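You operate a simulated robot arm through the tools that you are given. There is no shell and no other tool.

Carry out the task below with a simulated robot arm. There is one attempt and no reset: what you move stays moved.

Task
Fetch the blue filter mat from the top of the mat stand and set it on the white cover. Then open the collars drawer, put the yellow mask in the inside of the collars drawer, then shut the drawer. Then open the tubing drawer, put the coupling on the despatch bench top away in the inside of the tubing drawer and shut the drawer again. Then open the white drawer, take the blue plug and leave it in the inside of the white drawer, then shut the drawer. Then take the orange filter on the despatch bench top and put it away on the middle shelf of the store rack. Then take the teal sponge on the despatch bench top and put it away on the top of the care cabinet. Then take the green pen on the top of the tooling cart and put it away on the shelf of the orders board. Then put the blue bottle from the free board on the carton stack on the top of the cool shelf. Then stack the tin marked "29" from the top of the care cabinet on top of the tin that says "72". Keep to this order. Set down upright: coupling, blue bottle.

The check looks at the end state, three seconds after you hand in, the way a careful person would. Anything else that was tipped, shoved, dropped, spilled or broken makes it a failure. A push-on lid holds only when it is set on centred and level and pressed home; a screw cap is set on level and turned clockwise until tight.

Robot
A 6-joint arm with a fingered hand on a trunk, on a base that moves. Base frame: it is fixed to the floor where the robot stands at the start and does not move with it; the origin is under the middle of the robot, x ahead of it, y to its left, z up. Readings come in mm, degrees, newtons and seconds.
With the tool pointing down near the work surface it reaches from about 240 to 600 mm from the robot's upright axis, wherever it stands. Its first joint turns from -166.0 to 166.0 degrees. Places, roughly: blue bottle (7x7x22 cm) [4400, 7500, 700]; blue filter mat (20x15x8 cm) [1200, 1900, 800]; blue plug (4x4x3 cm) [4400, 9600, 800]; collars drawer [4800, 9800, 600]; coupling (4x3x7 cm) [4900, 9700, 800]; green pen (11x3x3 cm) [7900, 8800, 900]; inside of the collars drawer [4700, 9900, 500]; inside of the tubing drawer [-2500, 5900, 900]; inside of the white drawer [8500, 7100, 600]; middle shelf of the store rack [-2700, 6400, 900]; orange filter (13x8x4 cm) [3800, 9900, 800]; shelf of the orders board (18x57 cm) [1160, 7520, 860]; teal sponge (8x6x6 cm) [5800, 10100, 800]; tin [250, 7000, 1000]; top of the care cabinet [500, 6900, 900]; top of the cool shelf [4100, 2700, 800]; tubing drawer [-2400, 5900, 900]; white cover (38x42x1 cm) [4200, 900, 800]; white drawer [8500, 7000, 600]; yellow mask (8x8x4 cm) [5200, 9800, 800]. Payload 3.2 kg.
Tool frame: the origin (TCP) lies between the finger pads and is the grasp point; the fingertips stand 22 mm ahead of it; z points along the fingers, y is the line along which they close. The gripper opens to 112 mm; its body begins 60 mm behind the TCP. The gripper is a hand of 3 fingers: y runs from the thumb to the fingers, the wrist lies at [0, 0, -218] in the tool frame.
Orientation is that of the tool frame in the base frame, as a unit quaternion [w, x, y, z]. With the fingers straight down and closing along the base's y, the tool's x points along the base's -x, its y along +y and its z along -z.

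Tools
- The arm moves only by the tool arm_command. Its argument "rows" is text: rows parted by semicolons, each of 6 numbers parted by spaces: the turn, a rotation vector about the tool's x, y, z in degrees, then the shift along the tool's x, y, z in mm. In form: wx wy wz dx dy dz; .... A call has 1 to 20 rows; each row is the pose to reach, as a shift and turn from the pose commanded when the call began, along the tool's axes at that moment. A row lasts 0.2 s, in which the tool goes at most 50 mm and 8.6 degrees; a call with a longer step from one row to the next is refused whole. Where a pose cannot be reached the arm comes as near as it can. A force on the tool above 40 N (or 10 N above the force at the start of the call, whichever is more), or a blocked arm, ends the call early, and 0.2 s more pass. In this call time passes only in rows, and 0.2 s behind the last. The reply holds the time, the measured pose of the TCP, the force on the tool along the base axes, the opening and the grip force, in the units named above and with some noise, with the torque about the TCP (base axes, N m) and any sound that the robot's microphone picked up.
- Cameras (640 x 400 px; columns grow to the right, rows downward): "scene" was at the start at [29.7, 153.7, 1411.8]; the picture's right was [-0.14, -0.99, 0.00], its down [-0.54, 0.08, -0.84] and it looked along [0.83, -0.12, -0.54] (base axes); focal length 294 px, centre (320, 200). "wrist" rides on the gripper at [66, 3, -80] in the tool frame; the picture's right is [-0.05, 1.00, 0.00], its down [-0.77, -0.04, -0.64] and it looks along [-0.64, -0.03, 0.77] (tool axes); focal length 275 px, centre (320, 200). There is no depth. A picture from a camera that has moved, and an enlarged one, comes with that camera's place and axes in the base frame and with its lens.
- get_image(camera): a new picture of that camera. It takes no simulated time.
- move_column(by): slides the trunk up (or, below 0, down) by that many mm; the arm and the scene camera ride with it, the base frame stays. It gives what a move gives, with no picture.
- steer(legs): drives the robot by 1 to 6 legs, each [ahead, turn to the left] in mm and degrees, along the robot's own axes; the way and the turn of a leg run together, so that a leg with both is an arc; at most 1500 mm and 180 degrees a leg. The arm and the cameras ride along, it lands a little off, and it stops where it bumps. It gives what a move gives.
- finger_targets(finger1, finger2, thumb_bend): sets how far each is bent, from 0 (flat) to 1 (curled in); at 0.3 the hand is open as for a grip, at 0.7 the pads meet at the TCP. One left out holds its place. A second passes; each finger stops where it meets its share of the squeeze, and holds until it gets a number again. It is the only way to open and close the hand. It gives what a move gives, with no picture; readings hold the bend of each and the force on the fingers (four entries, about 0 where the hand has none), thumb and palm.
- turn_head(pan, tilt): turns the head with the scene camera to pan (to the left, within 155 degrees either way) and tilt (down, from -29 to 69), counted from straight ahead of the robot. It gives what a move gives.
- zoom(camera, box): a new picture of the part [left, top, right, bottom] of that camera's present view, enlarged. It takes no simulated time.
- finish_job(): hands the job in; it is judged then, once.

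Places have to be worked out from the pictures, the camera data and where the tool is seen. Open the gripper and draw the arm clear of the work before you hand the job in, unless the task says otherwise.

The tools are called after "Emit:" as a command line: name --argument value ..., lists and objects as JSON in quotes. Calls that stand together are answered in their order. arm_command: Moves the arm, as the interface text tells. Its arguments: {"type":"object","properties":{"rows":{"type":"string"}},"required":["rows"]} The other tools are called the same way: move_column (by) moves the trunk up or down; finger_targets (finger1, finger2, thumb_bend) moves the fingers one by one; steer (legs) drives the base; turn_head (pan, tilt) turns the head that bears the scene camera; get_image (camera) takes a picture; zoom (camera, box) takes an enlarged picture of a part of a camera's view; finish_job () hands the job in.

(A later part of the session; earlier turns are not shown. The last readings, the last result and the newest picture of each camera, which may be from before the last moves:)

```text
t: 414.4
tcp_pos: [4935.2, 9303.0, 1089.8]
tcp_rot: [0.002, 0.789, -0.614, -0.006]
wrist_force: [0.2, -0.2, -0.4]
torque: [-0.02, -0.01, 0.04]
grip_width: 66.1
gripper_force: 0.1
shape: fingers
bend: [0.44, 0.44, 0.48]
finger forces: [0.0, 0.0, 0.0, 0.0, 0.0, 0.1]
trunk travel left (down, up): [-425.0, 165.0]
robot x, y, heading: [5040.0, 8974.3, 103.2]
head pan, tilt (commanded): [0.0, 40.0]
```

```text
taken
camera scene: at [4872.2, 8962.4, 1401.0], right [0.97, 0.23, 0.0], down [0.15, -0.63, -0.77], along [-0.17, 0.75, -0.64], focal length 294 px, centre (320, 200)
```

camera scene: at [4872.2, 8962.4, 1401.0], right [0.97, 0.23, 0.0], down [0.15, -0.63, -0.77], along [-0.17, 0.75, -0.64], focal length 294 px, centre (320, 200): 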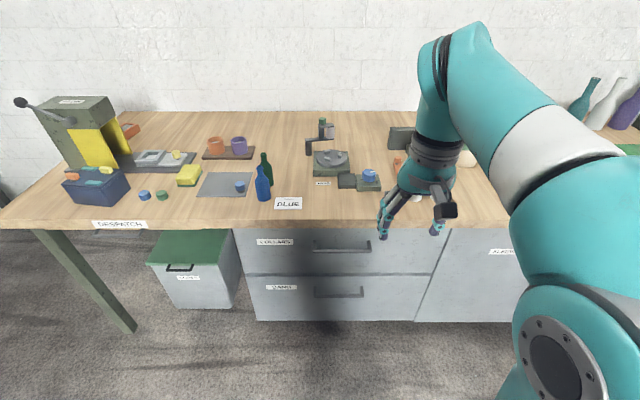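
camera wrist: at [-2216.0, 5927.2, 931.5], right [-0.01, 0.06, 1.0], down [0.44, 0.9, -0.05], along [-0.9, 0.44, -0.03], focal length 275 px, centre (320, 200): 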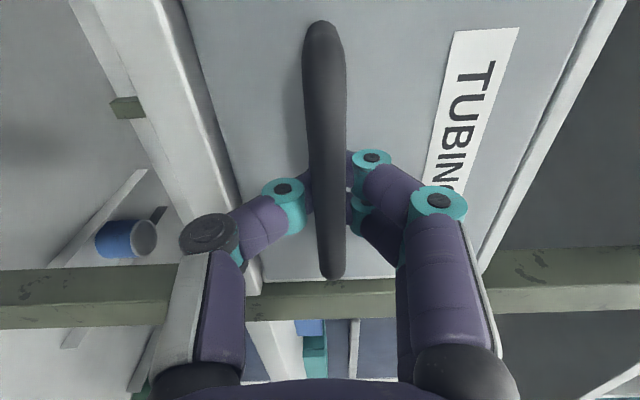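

I drive forward 290 mm to within reach of the coupling and look with both cameras.

Emit:
steer --legs '[[290, 0.8]]'

Emit:
turn_head --pan -10 --tilt 50

Emit:
get_image --camera "scene"

Emit:
get_image --camera "wrist"

```text
t: 416.4
tcp_pos: [4861.3, 9577.1, 1089.4]
tcp_rot: [0.003, 0.794, -0.607, -0.006]
wrist_force: [0.4, 0.6, 0.2]
torque: [0.01, -0.02, -0.04]
grip_width: 65.9
gripper_force: 0.0
shape: fingers
bend: [0.44, 0.44, 0.48]
finger forces: [0.0, 0.0, 0.0, 0.1, 0.0, 0.0]
trunk travel left (down, up): [-425.0, 165.0]
robot x, y, heading: [4969.4, 9253.8, 104.3]
head pan, tilt (commanded): [0.0, 40.0]
```

```text
t: 417.1
tcp_pos: [4862.8, 9578.3, 1088.9]
tcp_rot: [0.002, 0.794, -0.607, -0.006]
wrist_force: [0.2, 0.3, 0.3]
torque: [0.07, 0.01, -0.02]
grip_width: 66.0
gripper_force: 0.1
shape: fingers
bend: [0.44, 0.44, 0.48]
finger forces: [0.0, 0.0, 0.1, 0.0, 0.1, 0.0]
trunk travel left (down, up): [-425.0, 165.0]
robot x, y, heading: [4971.2, 9249.3, 104.1]
head pan, tilt (commanded): [-10.0, 50.0]
```

```text
taken
camera scene: at [4820.9, 9229.9, 1386.8], right [1.0, 0.07, 0.0], down [0.06, -0.76, -0.64], along [-0.05, 0.64, -0.77], focal length 294 px, centre (320, 200)
```

scene: 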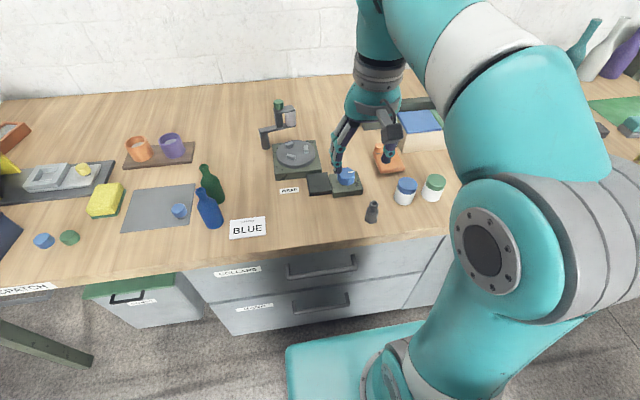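

```text
taken
camera wrist: at [4877.6, 9512.7, 1169.2], right [-0.98, -0.22, 0.01], down [-0.16, 0.75, 0.64], along [-0.15, 0.62, -0.77], focal length 275 px, centre (320, 200)
```

wrist: 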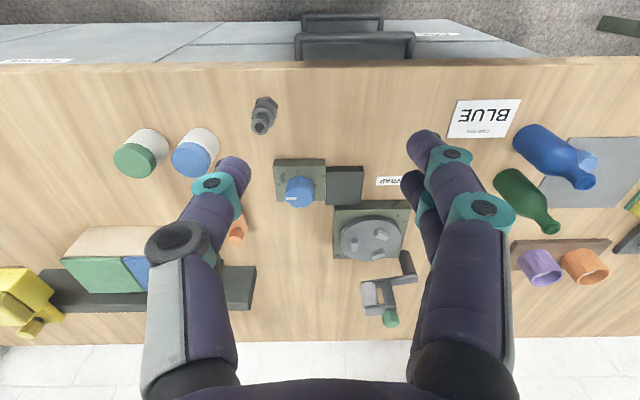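

The coupling stands near the front edge. I zoom on it in both views.

Emit:
zoom --camera "wrist" --box '[200, 70, 320, 150]'

Emit:
zoom --camera "scene" --box '[320, 160, 440, 240]'

```text
5.00 times, centred on (260, 110) of wrist
camera zoom: at [4877.6, 9512.7, 1169.2], right [-0.98, -0.22, 0.01], down [-0.16, 0.75, 0.64], along [-0.15, 0.62, -0.77], focal length 1376 px, centre (620, 650)
```

zoom: 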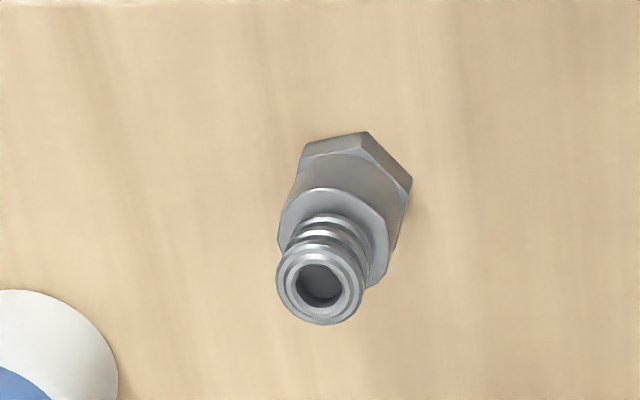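

```text
5.00 times, centred on (380, 200) of scene
camera zoom: at [4820.9, 9229.9, 1386.8], right [1.0, 0.07, 0.0], down [0.06, -0.76, -0.64], along [-0.05, 0.64, -0.77], focal length 1467 px, centre (20, 200)
```

zoom: 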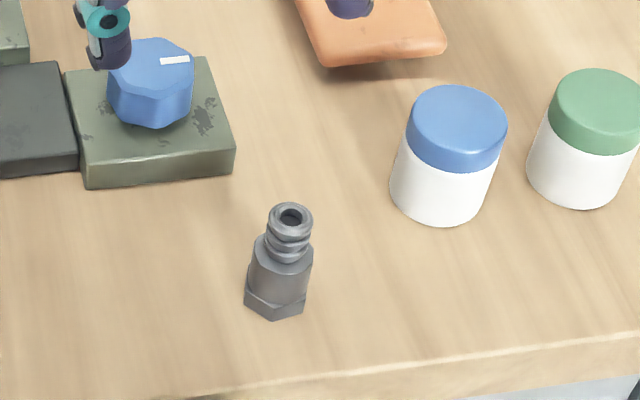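

The coupling stands upright at about (4912,9664), top z ≈ 863. I move the hand over it at z ≈ 930, levelling the tool.

Emit:
arm_command --rows "0.1 0.1 0 -12 -12 25; 0.2 0.1 0 -24 -24 50; 0.3 0.2 0 -36 -36 80; 0.4 0.3 0 -48 -48 110; 0.5 0.4 0 -60 -60 140; 0.6 0.4 0 -69.8 -70.2 159; 0.6 0.4 0 -69.8 -70.2 159"

Emit:
get_image --camera "wrist"

```text
t: 418.7
tcp_pos: [4908.2, 9664.7, 931.0]
tcp_rot: [0.0, 0.795, -0.607, -0.001]
wrist_force: [0.5, -1.1, 0.0]
torque: [0.0, 0.01, -0.01]
grip_width: 66.2
gripper_force: 0.0
shape: fingers
bend: [0.44, 0.44, 0.48]
finger forces: [0.0, 0.0, 0.0, 0.0, 0.0, 0.0]
trunk travel left (down, up): [-425.0, 165.0]
robot x, y, heading: [4974.2, 9248.8, 104.0]
head pan, tilt (commanded): [-10.0, 50.0]
```

```text
taken
camera wrist: at [4922.0, 9600.0, 1011.0], right [-0.98, -0.22, 0.0], down [-0.17, 0.75, 0.64], along [-0.14, 0.62, -0.77], focal length 275 px, centre (320, 200)
```

wrist: 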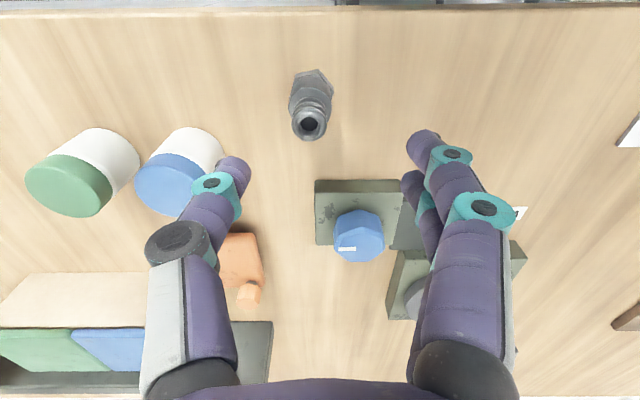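

The coupling is about 6 mm off to the thumb side. I correct, set the fingers symmetrical and descend 60 mm, then check again.

Emit:
finger_targets --finger1 0.47 --finger2 0.47 --thumb_bend 0.47

Emit:
arm_command --rows "0 0 0 -1 -3 20; 0 0 0 -1.5 -6 40; 0 0 0 -1.5 -6 60; 0 0 0 -1.5 -6 60"

Emit:
get_image --camera "wrist"

```text
t: 419.7
tcp_pos: [4907.6, 9662.9, 931.3]
tcp_rot: [0.001, 0.795, -0.607, -0.001]
wrist_force: [-0.1, 0.0, 0.0]
torque: [0.0, -0.01, -0.01]
grip_width: 63.9
gripper_force: 0.0
shape: fingers
bend: [0.47, 0.47, 0.47]
finger forces: [0.0, 0.0, 0.0, 0.0, 0.0, 0.0]
trunk travel left (down, up): [-425.0, 165.0]
robot x, y, heading: [4972.5, 9255.4, 104.2]
head pan, tilt (commanded): [-10.0, 50.0]
```

```text
t: 420.7
tcp_pos: [4913.9, 9665.9, 871.1]
tcp_rot: [-0.001, 0.794, -0.608, 0.001]
wrist_force: [-0.6, -0.8, -0.4]
torque: [-0.05, 0.02, -0.05]
grip_width: 63.9
gripper_force: 0.1
shape: fingers
bend: [0.47, 0.47, 0.47]
finger forces: [0.0, 0.1, 0.0, 0.1, 0.0, 0.0]
trunk travel left (down, up): [-425.0, 165.0]
robot x, y, heading: [4969.2, 9250.0, 104.0]
head pan, tilt (commanded): [-10.0, 50.0]
```

```text
taken
camera wrist: at [4928.1, 9602.8, 950.6], right [-0.98, -0.22, 0.0], down [-0.17, 0.75, 0.64], along [-0.14, 0.62, -0.77], focal length 275 px, centre (320, 200)
```

wrist: 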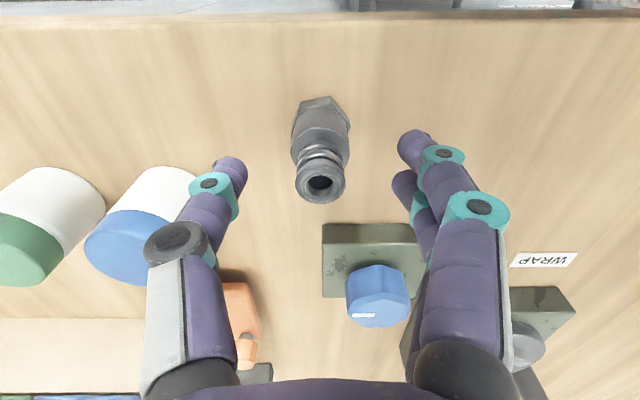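

Well centred. I descend 39 mm to grip the body and close gently.

Emit:
arm_command --rows "0 0 0 1 0 15; 0 0 0 1 0 30; 0 0 0 1 0 39; 0 0 0 1 0 39"

Emit:
finger_targets --finger1 0.7 --finger2 0.7 --thumb_bend 0.7

Emit:
get_image --camera "wrist"

```text
t: 421.7
tcp_pos: [4914.2, 9665.7, 831.8]
tcp_rot: [0.0, 0.794, -0.607, 0.0]
wrist_force: [0.6, 0.0, 0.5]
torque: [-0.01, -0.03, 0.0]
grip_width: 64.1
gripper_force: 0.1
shape: fingers
bend: [0.47, 0.47, 0.47]
finger forces: [0.0, 0.0, 0.0, 0.1, 0.0, 0.1]
trunk travel left (down, up): [-425.0, 165.0]
robot x, y, heading: [4971.3, 9254.3, 104.3]
head pan, tilt (commanded): [-10.0, 50.0]
```

```text
t: 422.7
tcp_pos: [4915.5, 9667.0, 832.2]
tcp_rot: [0.001, 0.795, -0.607, 0.0]
wrist_force: [-0.1, -0.9, -0.5]
torque: [0.0, 0.0, 0.0]
grip_width: 21.0
gripper_force: 8.4
shape: fingers
bend: [0.64, 0.62, 0.65]
finger forces: [3.5, 4.9, 0.1, 0.0, 7.6, 0.0]
trunk travel left (down, up): [-425.0, 165.0]
robot x, y, heading: [4973.4, 9251.6, 104.0]
head pan, tilt (commanded): [-10.0, 50.0]
```

```text
taken
camera wrist: at [4929.0, 9601.8, 912.1], right [-0.98, -0.22, 0.0], down [-0.17, 0.75, 0.64], along [-0.14, 0.62, -0.77], focal length 275 px, centre (320, 200)
```

wrist: 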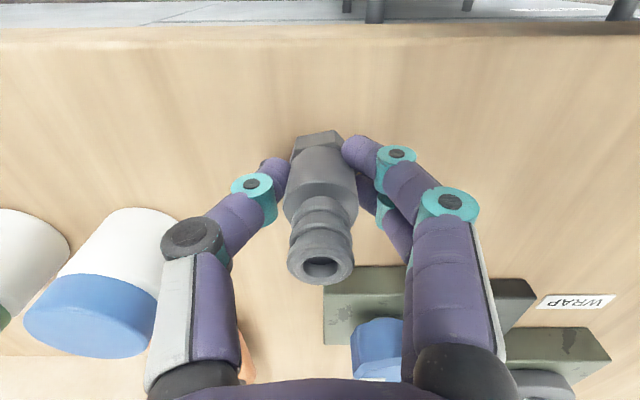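

The coupling is held with 8 N; I firm the grip a little and lift.

Emit:
finger_targets --finger1 0.77 --finger2 0.77 --thumb_bend 0.77

Emit:
arm_command --rows "0 0 0 0 0 -10; 0 0 0 0 0 -30; 0 0 0 0 0 -60; 0 0 0 0 0 -60"

Emit:
get_image --camera "wrist"

```text
t: 423.7
tcp_pos: [4915.1, 9666.3, 831.6]
tcp_rot: [-0.001, 0.794, -0.607, 0.001]
wrist_force: [-0.7, -0.2, 0.6]
torque: [0.04, -0.01, 0.0]
grip_width: 19.2
gripper_force: 14.7
shape: fingers
bend: [0.67, 0.63, 0.66]
finger forces: [7.2, 8.2, 0.1, 0.0, 14.4, 0.1]
trunk travel left (down, up): [-425.0, 165.0]
robot x, y, heading: [4974.0, 9253.5, 103.9]
head pan, tilt (commanded): [-10.0, 50.0]
```

```text
t: 424.7
tcp_pos: [4916.1, 9666.2, 892.4]
tcp_rot: [-0.001, 0.795, -0.607, 0.0]
wrist_force: [-0.3, 0.3, -0.6]
torque: [0.0, 0.0, -0.02]
grip_width: 18.7
gripper_force: 15.0
shape: fingers
bend: [0.67, 0.63, 0.66]
finger forces: [7.5, 7.9, 0.1, 0.0, 14.3, 0.0]
trunk travel left (down, up): [-425.0, 165.0]
robot x, y, heading: [4969.2, 9250.2, 104.2]
head pan, tilt (commanded): [-10.0, 50.0]
```

```text
taken
camera wrist: at [4930.0, 9601.6, 972.6], right [-0.98, -0.22, 0.0], down [-0.17, 0.75, 0.64], along [-0.14, 0.62, -0.77], focal length 275 px, centre (320, 200)
```

wrist: 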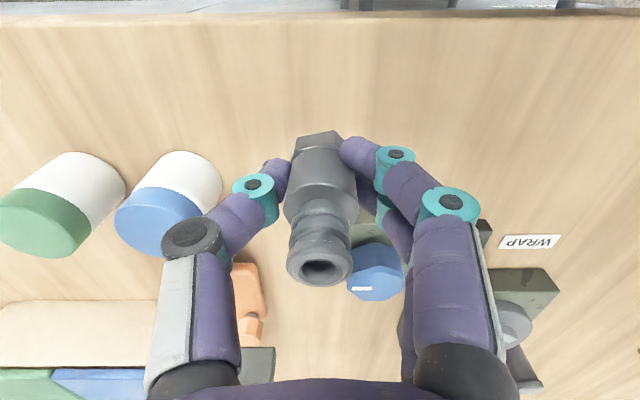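

The coupling is held upright (its base 39 mm below the TCP). I raise and draw it in, then drive back west to the tubing drawer.

Emit:
arm_command --rows "0 0 0 0 0 -30; 0 0 0 5 5 -65; 0 0 0 15 16 -100; 0 0 0 28 30 -130; 0 0 0 42 45 -160; 0 0 0 57 60 -185; 0 0 0 67 70 -197; 0 0 0 72.5 76.7 -197; 0 0 0 72.5 76.7 -197"

Emit:
steer --legs '[[-300, 0], [0, 89.2], [1300, 0], [1260, 0]]'

```text
t: 426.7
tcp_pos: [4861.1, 9574.8, 1088.0]
tcp_rot: [0.0, 0.794, -0.607, 0.0]
wrist_force: [-1.0, -0.5, -0.7]
torque: [-0.03, 0.0, 0.0]
grip_width: 18.3
gripper_force: 15.6
shape: fingers
bend: [0.68, 0.63, 0.66]
finger forces: [7.6, 8.0, 0.1, 0.1, 15.2, 0.0]
trunk travel left (down, up): [-425.0, 165.0]
robot x, y, heading: [4968.7, 9250.0, 104.2]
head pan, tilt (commanded): [-10.0, 50.0]
```

```text
t: 444.7
tcp_pos: [2212.6, 8274.4, 1087.7]
tcp_rot: [-0.001, 0.993, 0.119, -0.001]
wrist_force: [0.6, 0.1, -1.5]
torque: [0.0, 0.01, -0.02]
grip_width: 18.2
gripper_force: 15.8
shape: fingers
bend: [0.68, 0.63, 0.66]
finger forces: [7.4, 8.2, 0.0, 0.1, 15.3, 0.0]
trunk travel left (down, up): [-425.0, 165.0]
robot x, y, heading: [2538.3, 8374.8, -167.3]
head pan, tilt (commanded): [-10.0, 50.0]
```

I continue along the aisle and down to the rack.

Emit:
steer --legs '[[0, 1.7], [1400, 0], [1400, 0], [1370, 0], [0, 80.6], [1164, 0]]'

Emit:
steer --legs '[[0, -81.7]]'

Emit:
turn_head --pan 0 --tilt 30

Emit:
get_image --camera "scene"

Emit:
get_image --camera "wrist"

```text
t: 474.1
tcp_pos: [-1222.2, 5731.7, 1088.3]
tcp_rot: [0.0, 0.651, 0.759, -0.001]
wrist_force: [0.1, 1.0, -0.6]
torque: [-0.03, -0.01, 0.0]
grip_width: 17.8
gripper_force: 15.2
shape: fingers
bend: [0.68, 0.63, 0.66]
finger forces: [7.2, 8.2, 0.1, 0.1, 15.4, 0.1]
trunk travel left (down, up): [-425.0, 165.0]
robot x, y, heading: [-1294.4, 6063.4, -82.3]
head pan, tilt (commanded): [-10.0, 50.0]
```

```text
t: 478.0
tcp_pos: [-1619.6, 5951.0, 1088.1]
tcp_rot: [0.0, 0.991, 0.136, 0.001]
wrist_force: [-0.5, 0.5, -1.2]
torque: [-0.01, 0.04, -0.01]
grip_width: 17.6
gripper_force: 15.1
shape: fingers
bend: [0.68, 0.63, 0.67]
finger forces: [6.9, 8.4, 0.0, 0.0, 15.1, 0.1]
trunk travel left (down, up): [-425.0, 165.0]
robot x, y, heading: [-1299.3, 6065.2, -165.5]
head pan, tilt (commanded): [-10.0, 50.0]
```

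```text
t: 478.8
tcp_pos: [-1619.0, 5950.8, 1086.9]
tcp_rot: [0.0, 0.991, 0.136, -0.001]
wrist_force: [0.7, -0.4, -0.2]
torque: [-0.01, 0.04, 0.0]
grip_width: 17.8
gripper_force: 15.7
shape: fingers
bend: [0.68, 0.63, 0.67]
finger forces: [6.9, 8.5, 0.0, 0.0, 15.1, 0.1]
trunk travel left (down, up): [-425.0, 165.0]
robot x, y, heading: [-1296.2, 6067.6, -165.4]
head pan, tilt (commanded): [0.0, 30.0]
```

```text
taken
camera scene: at [-1281.8, 5897.8, 1416.2], right [-0.25, 0.97, 0.0], down [0.48, 0.13, -0.87], along [-0.84, -0.22, -0.5], focal length 294 px, centre (320, 200)
```

scene: 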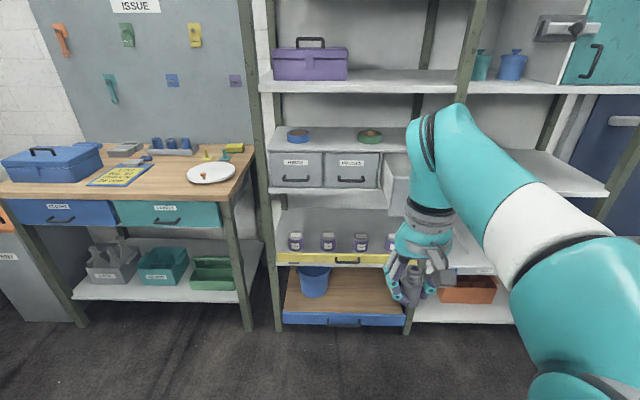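

```text
taken
camera wrist: at [-1554.5, 5967.0, 1167.9], right [0.23, -0.97, 0.0], down [-0.75, -0.17, 0.64], along [-0.62, -0.14, -0.77], focal length 275 px, centre (320, 200)
```

wrist: 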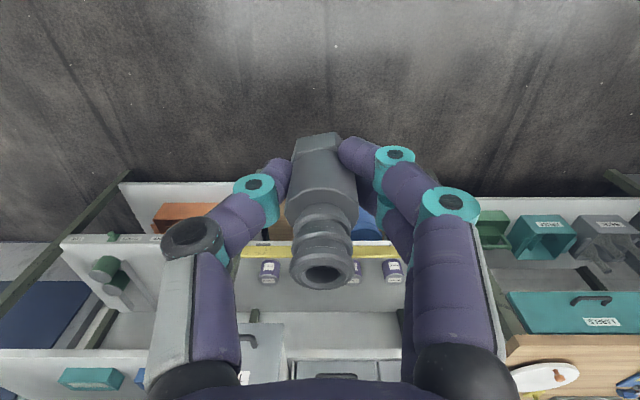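

I shift to line up with the open drawer: turn a little right, drive about 480 mm, and turn back.

Emit:
steer --legs '[[0, -17], [490, 0], [0, 15.7]]'

Emit:
get_image --camera "scene"

Emit:
get_image --camera "wrist"

```text
t: 483.6
tcp_pos: [-2110.1, 5969.3, 1088.4]
tcp_rot: [0.0, 0.991, 0.132, 0.0]
wrist_force: [0.0, 0.5, -1.0]
torque: [-0.01, 0.02, 0.02]
grip_width: 17.8
gripper_force: 14.7
shape: fingers
bend: [0.68, 0.63, 0.67]
finger forces: [6.7, 8.5, 0.1, 0.1, 15.1, 0.0]
trunk travel left (down, up): [-425.0, 165.0]
robot x, y, heading: [-1782.1, 6081.0, -166.0]
head pan, tilt (commanded): [0.0, 30.0]
```

```text
taken
camera scene: at [-1773.9, 5912.5, 1416.3], right [-0.24, 0.97, 0.0], down [0.48, 0.12, -0.87], along [-0.84, -0.21, -0.5], focal length 294 px, centre (320, 200)
```

scene: 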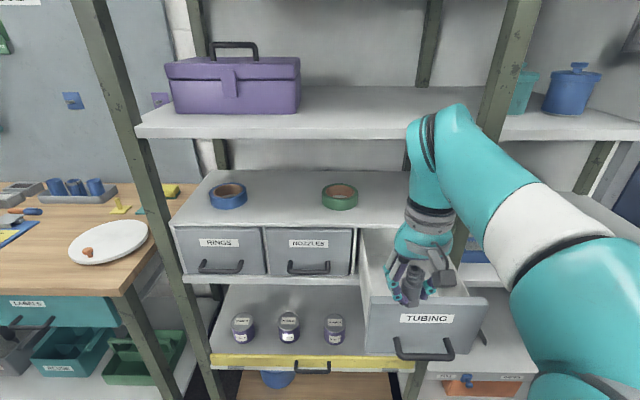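

```text
taken
camera wrist: at [-2045.8, 5984.5, 1167.9], right [0.22, -0.98, 0.0], down [-0.75, -0.17, 0.64], along [-0.62, -0.14, -0.77], focal length 275 px, centre (320, 200)
```

wrist: 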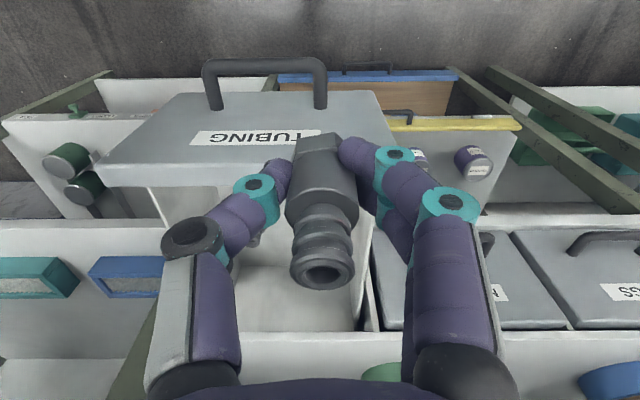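

The open drawer's panel inner face is centred near (-2166,6003), top z ≈ 1012, floor probably near 900. I move the coupling over the drawer's interior while turning the hand 91° so that the camera points along the drawer's width.

Emit:
arm_command --rows "0 0 7.6 -10 -5 0; 0 0 15.2 -20 -10 0; 0 0 22.9 -30 -15 0; 0 0 30.5 -40 -20.5 0; 0 0 38.1 -50 -25.7 0; 0 0 45.7 -60 -30.8 0; 0 0 53.4 -70 -36 0; 0 0 61 -80 -41 0; 0 0 68.6 -90 -46 0; 0 0 76.2 -100 -51 0; 0 0 83.9 -110 -56.5 0; 0 0 91.5 -119.6 -61.6 0; 0 0 91.5 -119.6 -61.6 0"

Emit:
get_image --camera "scene"

Emit:
get_image --camera "wrist"

```text
t: 486.4
tcp_pos: [-2241.2, 5998.7, 1086.7]
tcp_rot: [0.001, 0.785, -0.619, 0.0]
wrist_force: [0.9, -0.6, -2.3]
torque: [0.0, 0.0, -0.02]
grip_width: 17.6
gripper_force: 15.2
shape: fingers
bend: [0.68, 0.63, 0.67]
finger forces: [6.6, 8.5, 0.0, 0.1, 15.1, 0.0]
trunk travel left (down, up): [-425.0, 165.0]
robot x, y, heading: [-1786.6, 6080.5, -166.3]
head pan, tilt (commanded): [0.0, 30.0]
```

```text
taken
camera scene: at [-1774.1, 5912.6, 1416.3], right [-0.24, 0.97, 0.0], down [0.49, 0.12, -0.87], along [-0.84, -0.21, -0.5], focal length 294 px, centre (320, 200)
```

scene: 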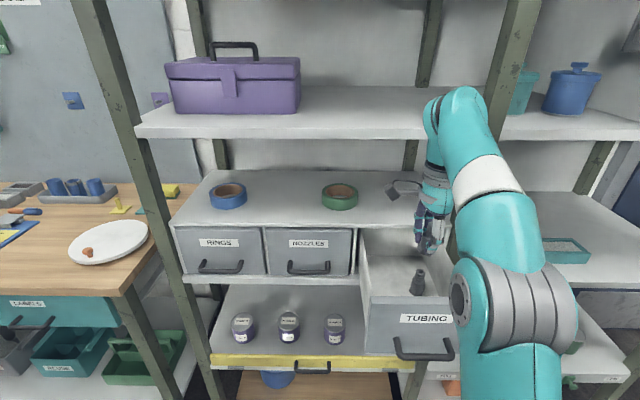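

```text
taken
camera wrist: at [-2229.9, 5933.8, 1166.7], right [-0.98, -0.19, 0.0], down [-0.15, 0.76, 0.64], along [-0.12, 0.62, -0.77], focal length 275 px, centre (320, 200)
```

wrist: 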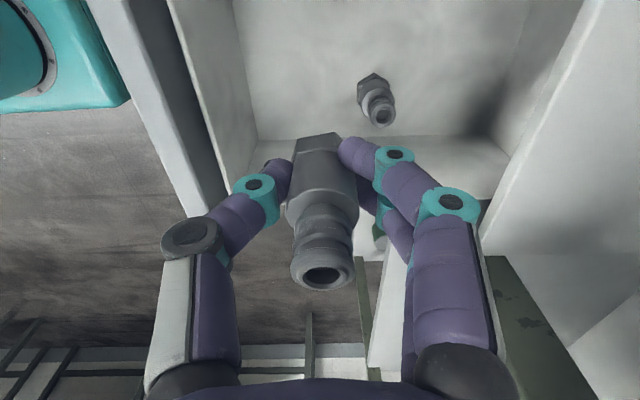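

A second coupling already stands in the drawer (about 117 mm behind the panel, slightly right of centre), which I must not knock. I'll set ours to the left of it; for that I turn the hand the other way round (camera to the right), in two moves through the robot side.

Emit:
arm_command --rows "0 0 -8.2 2 0 -1; 0 0 -16.4 5 0 -3; 0 0 -24.5 8 0 -5; 0 0 -32.7 11 0 -5; 0 0 -40.9 14 0 -5; 0 0 -49.1 17 0 -5; 0 0 -57.3 20 0 -5; 0 0 -65.5 22 0 -5; 0 0 -73.6 24 0 -5; 0 0 -81.8 26 0 -5; 0 0 -90 28 0 -5; 0 0 -90 28 0 -5"

Emit:
arm_command --rows "0 0 -8.2 0 2 0; 0 0 -16.4 0 4 0; 0 0 -24.5 0 6 0; 0 0 -32.7 0 8 0; 0 0 -40.9 0 10 0; 0 0 -49.1 0 12 0; 0 0 -57.3 0 14 0; 0 0 -65.5 0 16 0; 0 0 -73.6 0 18 0; 0 0 -81.8 0 20 0; 0 0 -90 0 21 0; 0 0 -90 0 21 0"

Emit:
get_image --camera "scene"

Emit:
get_image --camera "wrist"

```text
t: 489.0
tcp_pos: [-2235.6, 5971.1, 1093.6]
tcp_rot: [0.0, 0.993, 0.12, 0.0]
wrist_force: [-0.1, 0.8, -1.2]
torque: [0.0, -0.02, -0.03]
grip_width: 17.2
gripper_force: 15.9
shape: fingers
bend: [0.68, 0.63, 0.67]
finger forces: [6.6, 8.6, 0.0, 0.1, 15.2, 0.0]
trunk travel left (down, up): [-425.0, 165.0]
robot x, y, heading: [-1782.7, 6080.0, -165.7]
head pan, tilt (commanded): [0.0, 30.0]
```

```text
t: 490.9
tcp_pos: [-2176.0, 5904.7, 1018.2]
tcp_rot: [-0.017, 0.774, 0.633, -0.012]
wrist_force: [-5.1, 18.2, 31.4]
torque: [0.45, 0.57, -0.42]
grip_width: 13.8
gripper_force: 30.9
shape: fingers
bend: [0.75, 0.67, 0.67]
finger forces: [17.3, 6.7, 0.1, 0.0, 38.5, 0.0]
out of reach, approached as far as the arm can: row 4, 5, 6, 7, 8, 9
trunk travel left (down, up): [-425.0, 165.0]
robot x, y, heading: [-1786.9, 6078.1, -166.1]
head pan, tilt (commanded): [0.0, 30.0]
stopped in row 9: the force on the tool passed its limit at 76 N (the readings are from after the stop); the commanded pose is now the measured one
```

```text
taken
camera scene: at [-1773.7, 5916.5, 1417.2], right [-0.24, 0.97, 0.0], down [0.48, 0.12, -0.87], along [-0.84, -0.21, -0.5], focal length 294 px, centre (320, 200)
```

scene: 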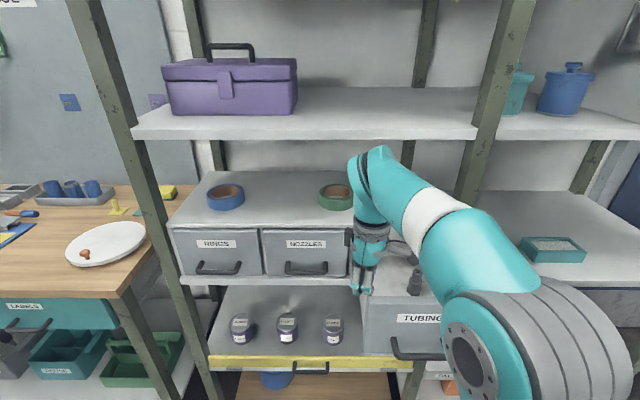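

```text
taken
camera wrist: at [-2156.5, 5969.0, 1097.9], right [0.97, -0.25, -0.04], down [-0.16, -0.75, 0.64], along [-0.19, -0.61, -0.77], focal length 275 px, centre (320, 200)
```

wrist: 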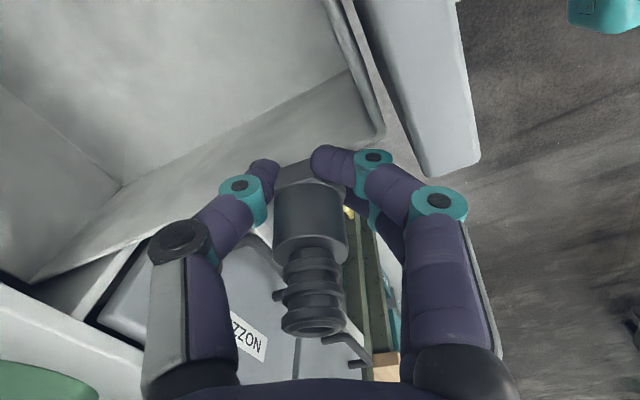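

The arm could not reach that flipped orientation and sagged, so the coupling touched the drawer's left wall. I raise the hand straight up at once and then check the state.

Emit:
arm_command --rows "0 0 0 0 0 -10; 0 0 0 0 0 -30; 0 0 0 0 0 -55; 0 0 0 0 0 -80; 0 0 0 0 0 -80"

Emit:
get_image --camera "wrist"

Emit:
get_image --camera "scene"

```text
t: 492.1
tcp_pos: [-2146.8, 5879.5, 1055.3]
tcp_rot: [-0.015, 0.774, 0.632, -0.008]
wrist_force: [-0.7, 0.4, -1.1]
torque: [0.01, -0.03, -0.01]
grip_width: 13.1
gripper_force: 14.8
shape: fingers
bend: [0.72, 0.64, 0.66]
finger forces: [6.2, 9.6, 0.0, 0.0, 13.8, 0.1]
out of reach, approached as far as the arm can: row 1, 2, 3, 4, 5
trunk travel left (down, up): [-425.0, 165.0]
robot x, y, heading: [-1787.8, 6078.3, -166.2]
head pan, tilt (commanded): [0.0, 30.0]
```

```text
taken
camera wrist: at [-2126.9, 5943.1, 1135.5], right [0.97, -0.24, -0.04], down [-0.17, -0.76, 0.63], along [-0.18, -0.61, -0.77], focal length 275 px, centre (320, 200)
```

wrist: 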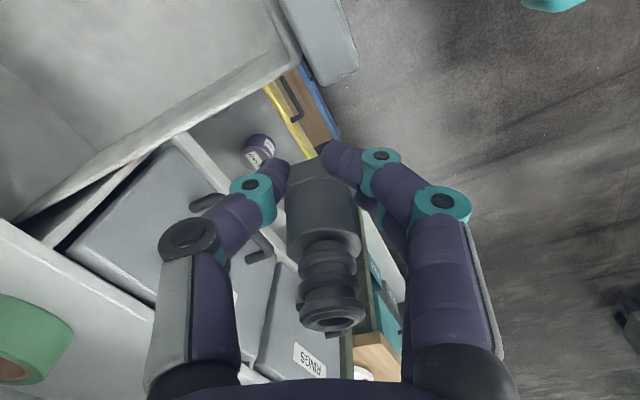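

```text
taken
camera scene: at [-1774.3, 5912.4, 1416.3], right [-0.24, 0.97, 0.0], down [0.49, 0.12, -0.87], along [-0.84, -0.21, -0.5], focal length 294 px, centre (320, 200)
```

scene: 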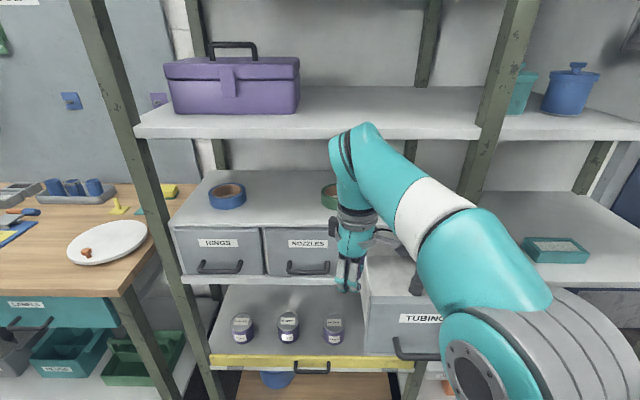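

The coupling is still gripped and the other one still stands. I rotate the hand back towards its normal orientation while raising, and only then move back in front of the drawer.

Emit:
arm_command --rows "0 0 8 0 0 -8; 0 0 16 0 0 -16; 0 0 24 0 0 -24; 0 0 32 5 3 -33; 0 0 40 20 5 -40; 0 0 48 40 7 -40; 0 0 56 60 10 -40; 0 0 64 80 13 -40; 0 0 64.6 97 15 -40; 0 0 64.6 97 15 -40"

Emit:
get_image --camera "wrist"

Emit:
get_image --camera "scene"

```text
t: 494.3
tcp_pos: [-2113.1, 5970.5, 1094.2]
tcp_rot: [-0.008, 0.992, 0.121, -0.014]
wrist_force: [-0.3, 0.2, -1.1]
torque: [-0.02, -0.01, 0.01]
grip_width: 12.8
gripper_force: 14.5
shape: fingers
bend: [0.72, 0.64, 0.66]
finger forces: [6.4, 9.6, 0.0, 0.0, 13.8, 0.0]
trunk travel left (down, up): [-425.0, 165.0]
robot x, y, heading: [-1788.8, 6074.9, -166.0]
head pan, tilt (commanded): [0.0, 30.0]
```

```text
taken
camera wrist: at [-2045.5, 5983.6, 1172.1], right [0.2, -0.98, -0.02], down [-0.74, -0.16, 0.66], along [-0.65, -0.12, -0.75], focal length 275 px, centre (320, 200)
```

wrist: 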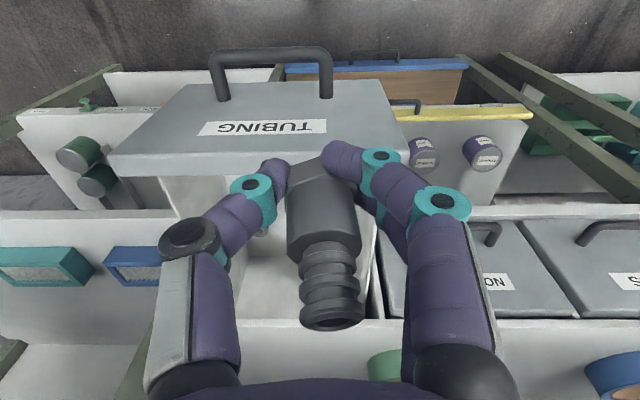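

```text
taken
camera scene: at [-1774.4, 5912.7, 1416.3], right [-0.24, 0.97, 0.0], down [0.49, 0.12, -0.87], along [-0.84, -0.21, -0.5], focal length 294 px, centre (320, 200)
```

scene: 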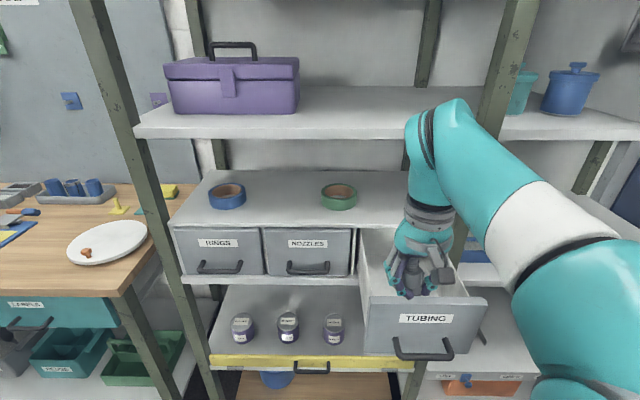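

The coupling was pushed up about 16 mm in the grip (base now ~23 mm below the TCP) and is still parallel to the tool. For a safe placement I want to regrip it higher, so I look for a free flat surface nearby.

Emit:
turn_head --pan 150 --tilt 25

Emit:
get_image --camera "scene"

Emit:
turn_head --pan 35 --tilt 35

Emit:
get_image --camera "scene"

```text
t: 496.6
tcp_pos: [-2110.7, 5969.9, 1094.2]
tcp_rot: [-0.008, 0.992, 0.121, -0.015]
wrist_force: [0.1, 0.0, -1.0]
torque: [0.0, 0.0, -0.01]
grip_width: 13.1
gripper_force: 15.2
shape: fingers
bend: [0.72, 0.64, 0.66]
finger forces: [6.3, 9.7, 0.1, 0.1, 13.8, 0.0]
trunk travel left (down, up): [-425.0, 165.0]
robot x, y, heading: [-1789.8, 6082.8, -166.2]
head pan, tilt (commanded): [150.0, 25.0]
```

```text
taken
camera scene: at [-1598.2, 5908.7, 1424.3], right [-0.28, -0.96, 0.0], down [-0.41, 0.12, -0.91], along [0.87, -0.25, -0.42], focal length 294 px, centre (320, 200)
```

scene: 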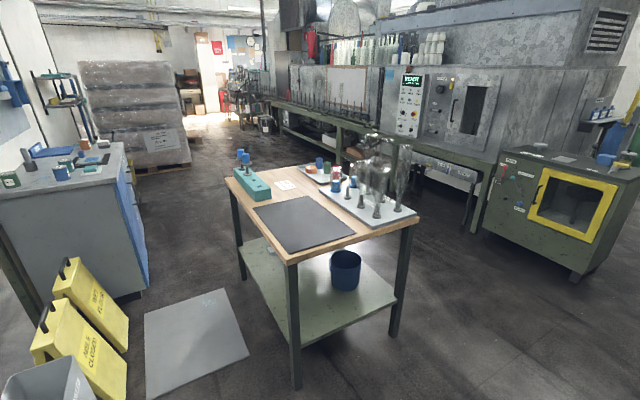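

```text
t: 498.6
tcp_pos: [-2112.8, 5972.3, 1094.2]
tcp_rot: [-0.008, 0.993, 0.121, -0.014]
wrist_force: [-0.1, -0.9, -0.3]
torque: [-0.02, -0.01, 0.0]
grip_width: 12.8
gripper_force: 14.3
shape: fingers
bend: [0.72, 0.64, 0.66]
finger forces: [6.3, 9.5, 0.0, 0.1, 13.8, 0.0]
trunk travel left (down, up): [-425.0, 165.0]
robot x, y, heading: [-1782.9, 6080.3, -165.8]
head pan, tilt (commanded): [35.0, 35.0]
```

```text
taken
camera scene: at [-1744.6, 5868.0, 1408.5], right [-0.75, 0.66, 0.0], down [0.38, 0.43, -0.82], along [-0.54, -0.62, -0.57], focal length 294 px, centre (320, 200)
```

scene: 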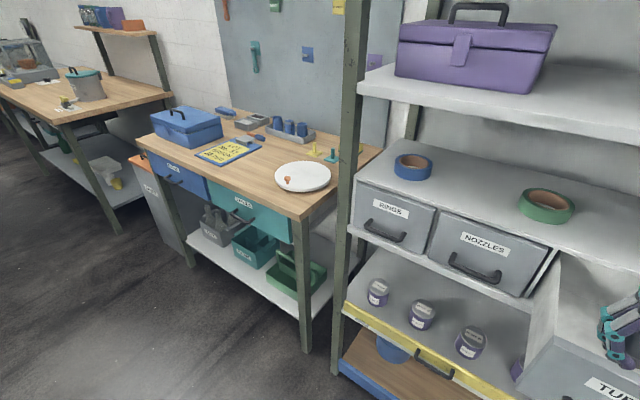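

The small table to the east with a dark mat (top z ≈ 750) is a good free surface. I back off from the rack and drive to a stance west of it.

Emit:
steer --legs '[[-200, 0], [0, 95], [745, 0], [0, 85]]'

Emit:
turn_head --pan 0 --tilt 40

Emit:
get_image --camera "scene"

```text
t: 511.5
tcp_pos: [-1039.0, 5505.3, 1093.3]
tcp_rot: [0.014, -0.115, 0.993, -0.008]
wrist_force: [1.6, 0.2, -1.0]
torque: [0.01, 0.02, 0.02]
grip_width: 12.8
gripper_force: 13.9
shape: fingers
bend: [0.72, 0.64, 0.67]
finger forces: [5.4, 9.8, 0.0, 0.0, 13.8, 0.0]
trunk travel left (down, up): [-425.0, 165.0]
robot x, y, heading: [-1364.3, 5400.2, 13.4]
head pan, tilt (commanded): [35.0, 35.0]
```

```text
t: 512.5
tcp_pos: [-1039.1, 5506.8, 1093.9]
tcp_rot: [0.014, -0.115, 0.993, -0.008]
wrist_force: [0.1, 0.4, -1.1]
torque: [0.02, 0.04, -0.01]
grip_width: 12.6
gripper_force: 14.8
shape: fingers
bend: [0.72, 0.64, 0.67]
finger forces: [5.4, 9.7, 0.0, 0.0, 13.7, 0.0]
trunk travel left (down, up): [-425.0, 165.0]
robot x, y, heading: [-1369.6, 5402.6, 13.0]
head pan, tilt (commanded): [0.0, 40.0]
```

```text
taken
camera scene: at [-1379.4, 5568.9, 1401.0], right [0.23, -0.97, 0.0], down [-0.63, -0.15, -0.77], along [0.75, 0.17, -0.64], focal length 294 px, centre (320, 200)
```

scene: 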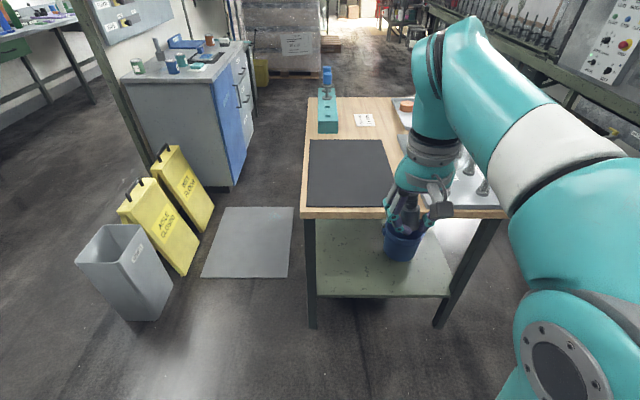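

The mat corner is free. I drive 425 mm forward to bring it within reach.

Emit:
steer --legs '[[425, 0]]'

Emit:
turn_head --pan -5 --tilt 50

Emit:
get_image --camera "scene"

Emit:
get_image --camera "wrist"

```text
t: 515.1
tcp_pos: [-624.3, 5604.2, 1093.1]
tcp_rot: [0.014, -0.117, 0.993, -0.008]
wrist_force: [-0.2, -0.1, -0.8]
torque: [-0.01, -0.01, 0.0]
grip_width: 12.6
gripper_force: 14.5
shape: fingers
bend: [0.72, 0.64, 0.67]
finger forces: [5.3, 9.8, 0.1, 0.0, 13.7, 0.0]
trunk travel left (down, up): [-425.0, 165.0]
robot x, y, heading: [-951.9, 5495.3, 13.2]
head pan, tilt (commanded): [0.0, 40.0]
```

```text
t: 515.8
tcp_pos: [-623.4, 5603.5, 1093.7]
tcp_rot: [0.014, -0.116, 0.993, -0.009]
wrist_force: [-0.5, 0.2, -0.5]
torque: [-0.01, 0.04, 0.0]
grip_width: 12.7
gripper_force: 14.3
shape: fingers
bend: [0.72, 0.64, 0.67]
finger forces: [5.3, 9.6, 0.1, 0.0, 13.7, 0.1]
trunk travel left (down, up): [-425.0, 165.0]
robot x, y, heading: [-951.2, 5500.4, 13.3]
head pan, tilt (commanded): [-5.0, 50.0]
```

```text
taken
camera scene: at [-971.1, 5657.3, 1386.8], right [0.14, -0.99, 0.0], down [-0.76, -0.11, -0.64], along [0.64, 0.09, -0.77], focal length 294 px, centre (320, 200)
```

scene: 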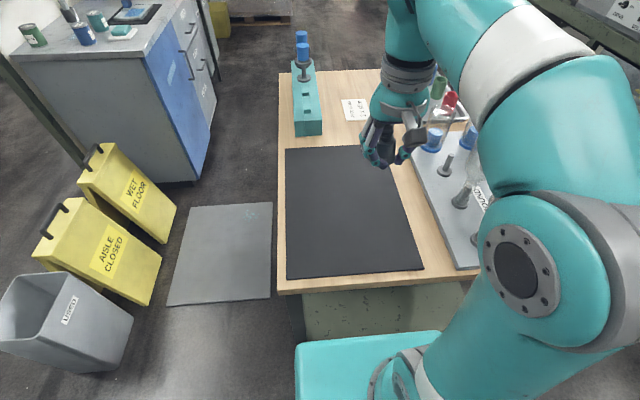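

```text
taken
camera wrist: at [-692.2, 5592.6, 1172.1], right [-0.19, 0.98, -0.02], down [0.74, 0.15, 0.66], along [0.65, 0.11, -0.75], focal length 275 px, centre (320, 200)
```

wrist: 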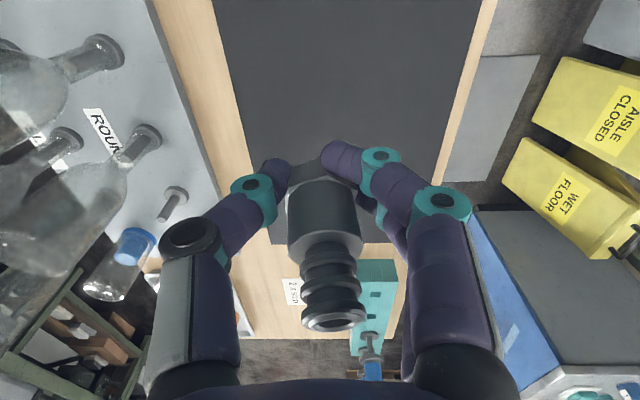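

I move the coupling over the mat at about (-520,5645), levelling its axis, and stop about 120 mm above contact.

Emit:
arm_command --rows "-0.8 0.2 0 -14 3 25; -1.6 0.4 0 -28 6 50; -2.4 0.6 0 -42 9 76; -3.2 0.9 0 -58 12 104; -4 1.1 0 -74 15 135; -4.8 1.3 0 -90 18 165; -5.4 1.5 0 -105 20.7 195; -5.4 1.5 0 -105 20.7 195"

Emit:
get_image --camera "wrist"

Emit:
zoom --camera "scene" --box '[270, 100, 490, 290]'

```text
t: 517.6
tcp_pos: [-523.3, 5645.2, 903.9]
tcp_rot: [-0.004, -0.117, 0.992, 0.038]
wrist_force: [0.1, -0.5, -1.7]
torque: [0.0, 0.01, 0.0]
grip_width: 12.3
gripper_force: 14.4
shape: fingers
bend: [0.72, 0.63, 0.67]
finger forces: [5.1, 9.9, 0.1, 0.0, 13.7, 0.0]
trunk travel left (down, up): [-425.0, 165.0]
robot x, y, heading: [-953.9, 5494.8, 13.0]
head pan, tilt (commanded): [-5.0, 50.0]
```

```text
taken
camera wrist: at [-585.4, 5627.5, 983.6], right [-0.19, 0.98, 0.08], down [0.77, 0.1, 0.63], along [0.61, 0.18, -0.77], focal length 275 px, centre (320, 200)
```

wrist: 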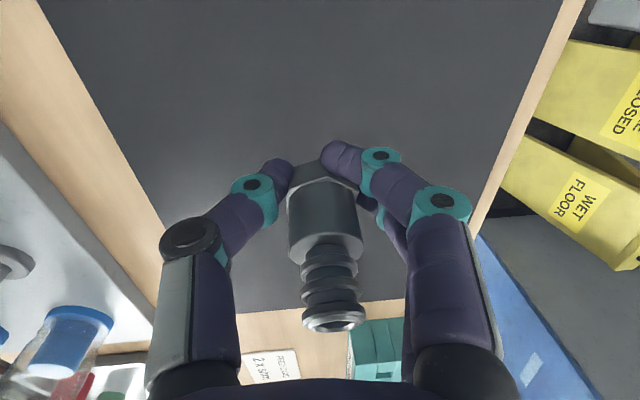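

```text
2.11 times, centred on (380, 195) of scene
camera zoom: at [-971.0, 5657.3, 1386.8], right [0.14, -0.99, 0.0], down [-0.76, -0.11, -0.64], along [0.64, 0.09, -0.77], focal length 618 px, centre (194, 210)
```

zoom: 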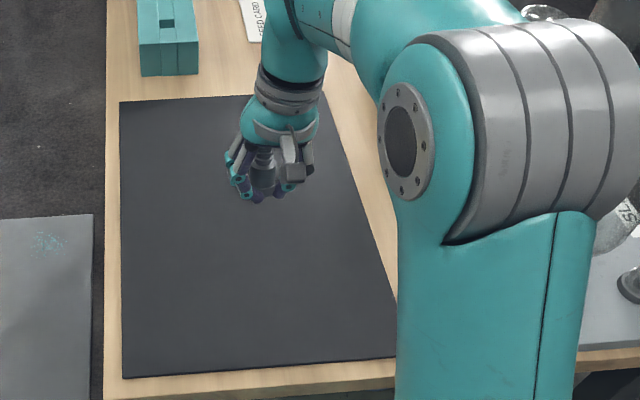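

I lower straight down to just over the mat, then feel for contact.

Emit:
arm_command --rows "0 0 0 0 -2 25; 0 0 0 0 -4 50; 0 0 0 0 -6 78; 0 0 0 0 -8.4 108; 0 0 0 0 -8.4 108"

Emit:
arm_command --rows "0 0 0 0 -0.3 4; 0 0 0 0 -0.6 8; 0 0 0 0 -0.6 8"

Emit:
get_image --camera "wrist"

```text
t: 518.6
tcp_pos: [-519.0, 5642.8, 810.9]
tcp_rot: [0.003, -0.115, 0.993, 0.039]
wrist_force: [-6.6, -7.8, 27.1]
torque: [-0.66, 0.11, -0.13]
grip_width: 11.3
gripper_force: 30.8
shape: fingers
bend: [0.71, 0.63, 0.72]
finger forces: [7.4, 10.3, 0.0, 0.0, 43.8, 0.0]
trunk travel left (down, up): [-425.0, 165.0]
robot x, y, heading: [-953.2, 5499.4, 13.1]
head pan, tilt (commanded): [-5.0, 50.0]
stopped in row 4: the force on the tool passed its limit at 74 N (the readings are from after the stop); the commanded pose is now the measured one
```

```text
t: 518.9
tcp_pos: [-520.0, 5643.5, 809.8]
tcp_rot: [0.004, -0.114, 0.993, 0.039]
wrist_force: [-11.1, -7.4, 28.9]
torque: [-0.57, 0.27, -0.17]
grip_width: 11.3
gripper_force: 31.0
shape: fingers
bend: [0.71, 0.63, 0.72]
finger forces: [7.6, 12.0, 0.1, 0.1, 43.6, 0.1]
trunk travel left (down, up): [-425.0, 165.0]
robot x, y, heading: [-951.9, 5497.3, 13.1]
head pan, tilt (commanded): [-5.0, 50.0]
stopped in row 1: the force on the tool passed its limit at 46 N (the readings are from after the stop); the commanded pose is now the measured one
```

```text
taken
camera wrist: at [-585.4, 5624.8, 889.0], right [-0.18, 0.98, 0.08], down [0.76, 0.09, 0.64], along [0.62, 0.18, -0.76], focal length 275 px, centre (320, 200)
```

wrist: 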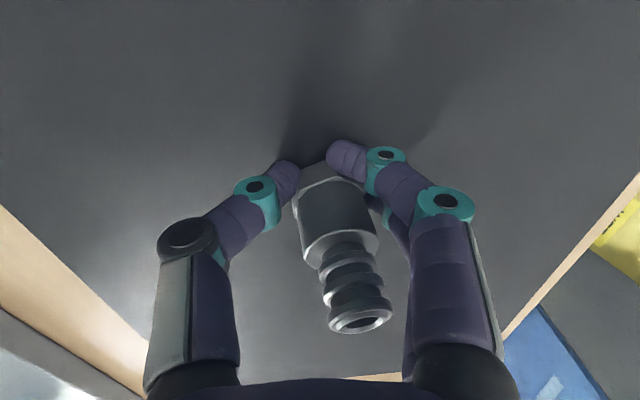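

The mat is higher than I judged (contact at TCP z 811). I ease the pressure and open the fingers slightly so that the coupling settles on its base.

Emit:
arm_command --rows "0 0 0 0 0.2 -2; 0 0 0 0 0.2 -2"

Emit:
finger_targets --finger1 0.58 --finger2 0.58 --thumb_bend 0.58

Emit:
get_image --camera "wrist"

Emit:
zoom --camera "scene" --box '[310, 130, 430, 230]'

```text
t: 519.5
tcp_pos: [-519.3, 5644.5, 811.1]
tcp_rot: [0.003, -0.116, 0.992, 0.04]
wrist_force: [-5.8, -5.2, 16.1]
torque: [-0.35, 0.11, -0.05]
grip_width: 11.3
gripper_force: 23.6
shape: fingers
bend: [0.71, 0.63, 0.72]
finger forces: [6.3, 9.8, 0.0, 0.1, 30.3, 0.1]
trunk travel left (down, up): [-425.0, 165.0]
robot x, y, heading: [-952.0, 5501.1, 13.2]
head pan, tilt (commanded): [-5.0, 50.0]
```

```text
t: 520.5
tcp_pos: [-518.7, 5642.8, 812.4]
tcp_rot: [0.004, -0.115, 0.993, 0.04]
wrist_force: [-0.9, -3.1, 36.2]
torque: [-0.69, -0.02, -0.02]
grip_width: 25.6
gripper_force: 18.3
shape: fingers
bend: [0.57, 0.56, 0.64]
finger forces: [0.0, 0.7, 0.1, 0.0, 36.9, 0.1]
trunk travel left (down, up): [-425.0, 165.0]
robot x, y, heading: [-950.8, 5498.8, 13.1]
head pan, tilt (commanded): [-5.0, 50.0]
```

```text
taken
camera wrist: at [-584.5, 5625.7, 890.5], right [-0.18, 0.98, 0.08], down [0.76, 0.09, 0.65], along [0.63, 0.18, -0.76], focal length 275 px, centre (320, 200)
```

wrist: 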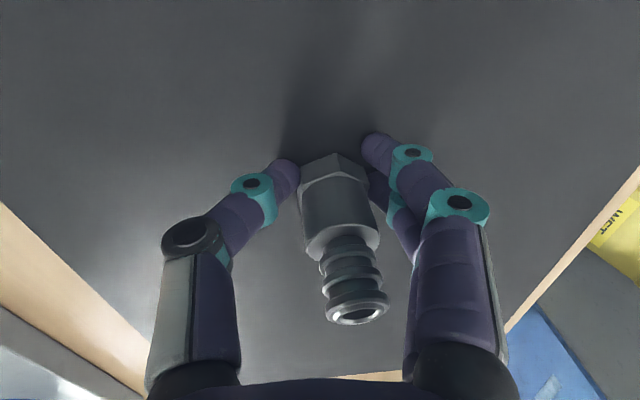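

```text
4.00 times, centred on (370, 180) of scene
camera zoom: at [-973.9, 5655.8, 1387.1], right [0.14, -0.99, 0.0], down [-0.76, -0.11, -0.64], along [0.64, 0.09, -0.76], focal length 1174 px, centre (120, 280)
```

zoom: 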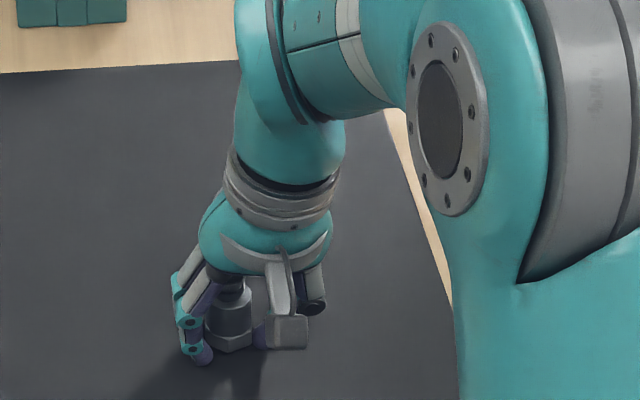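

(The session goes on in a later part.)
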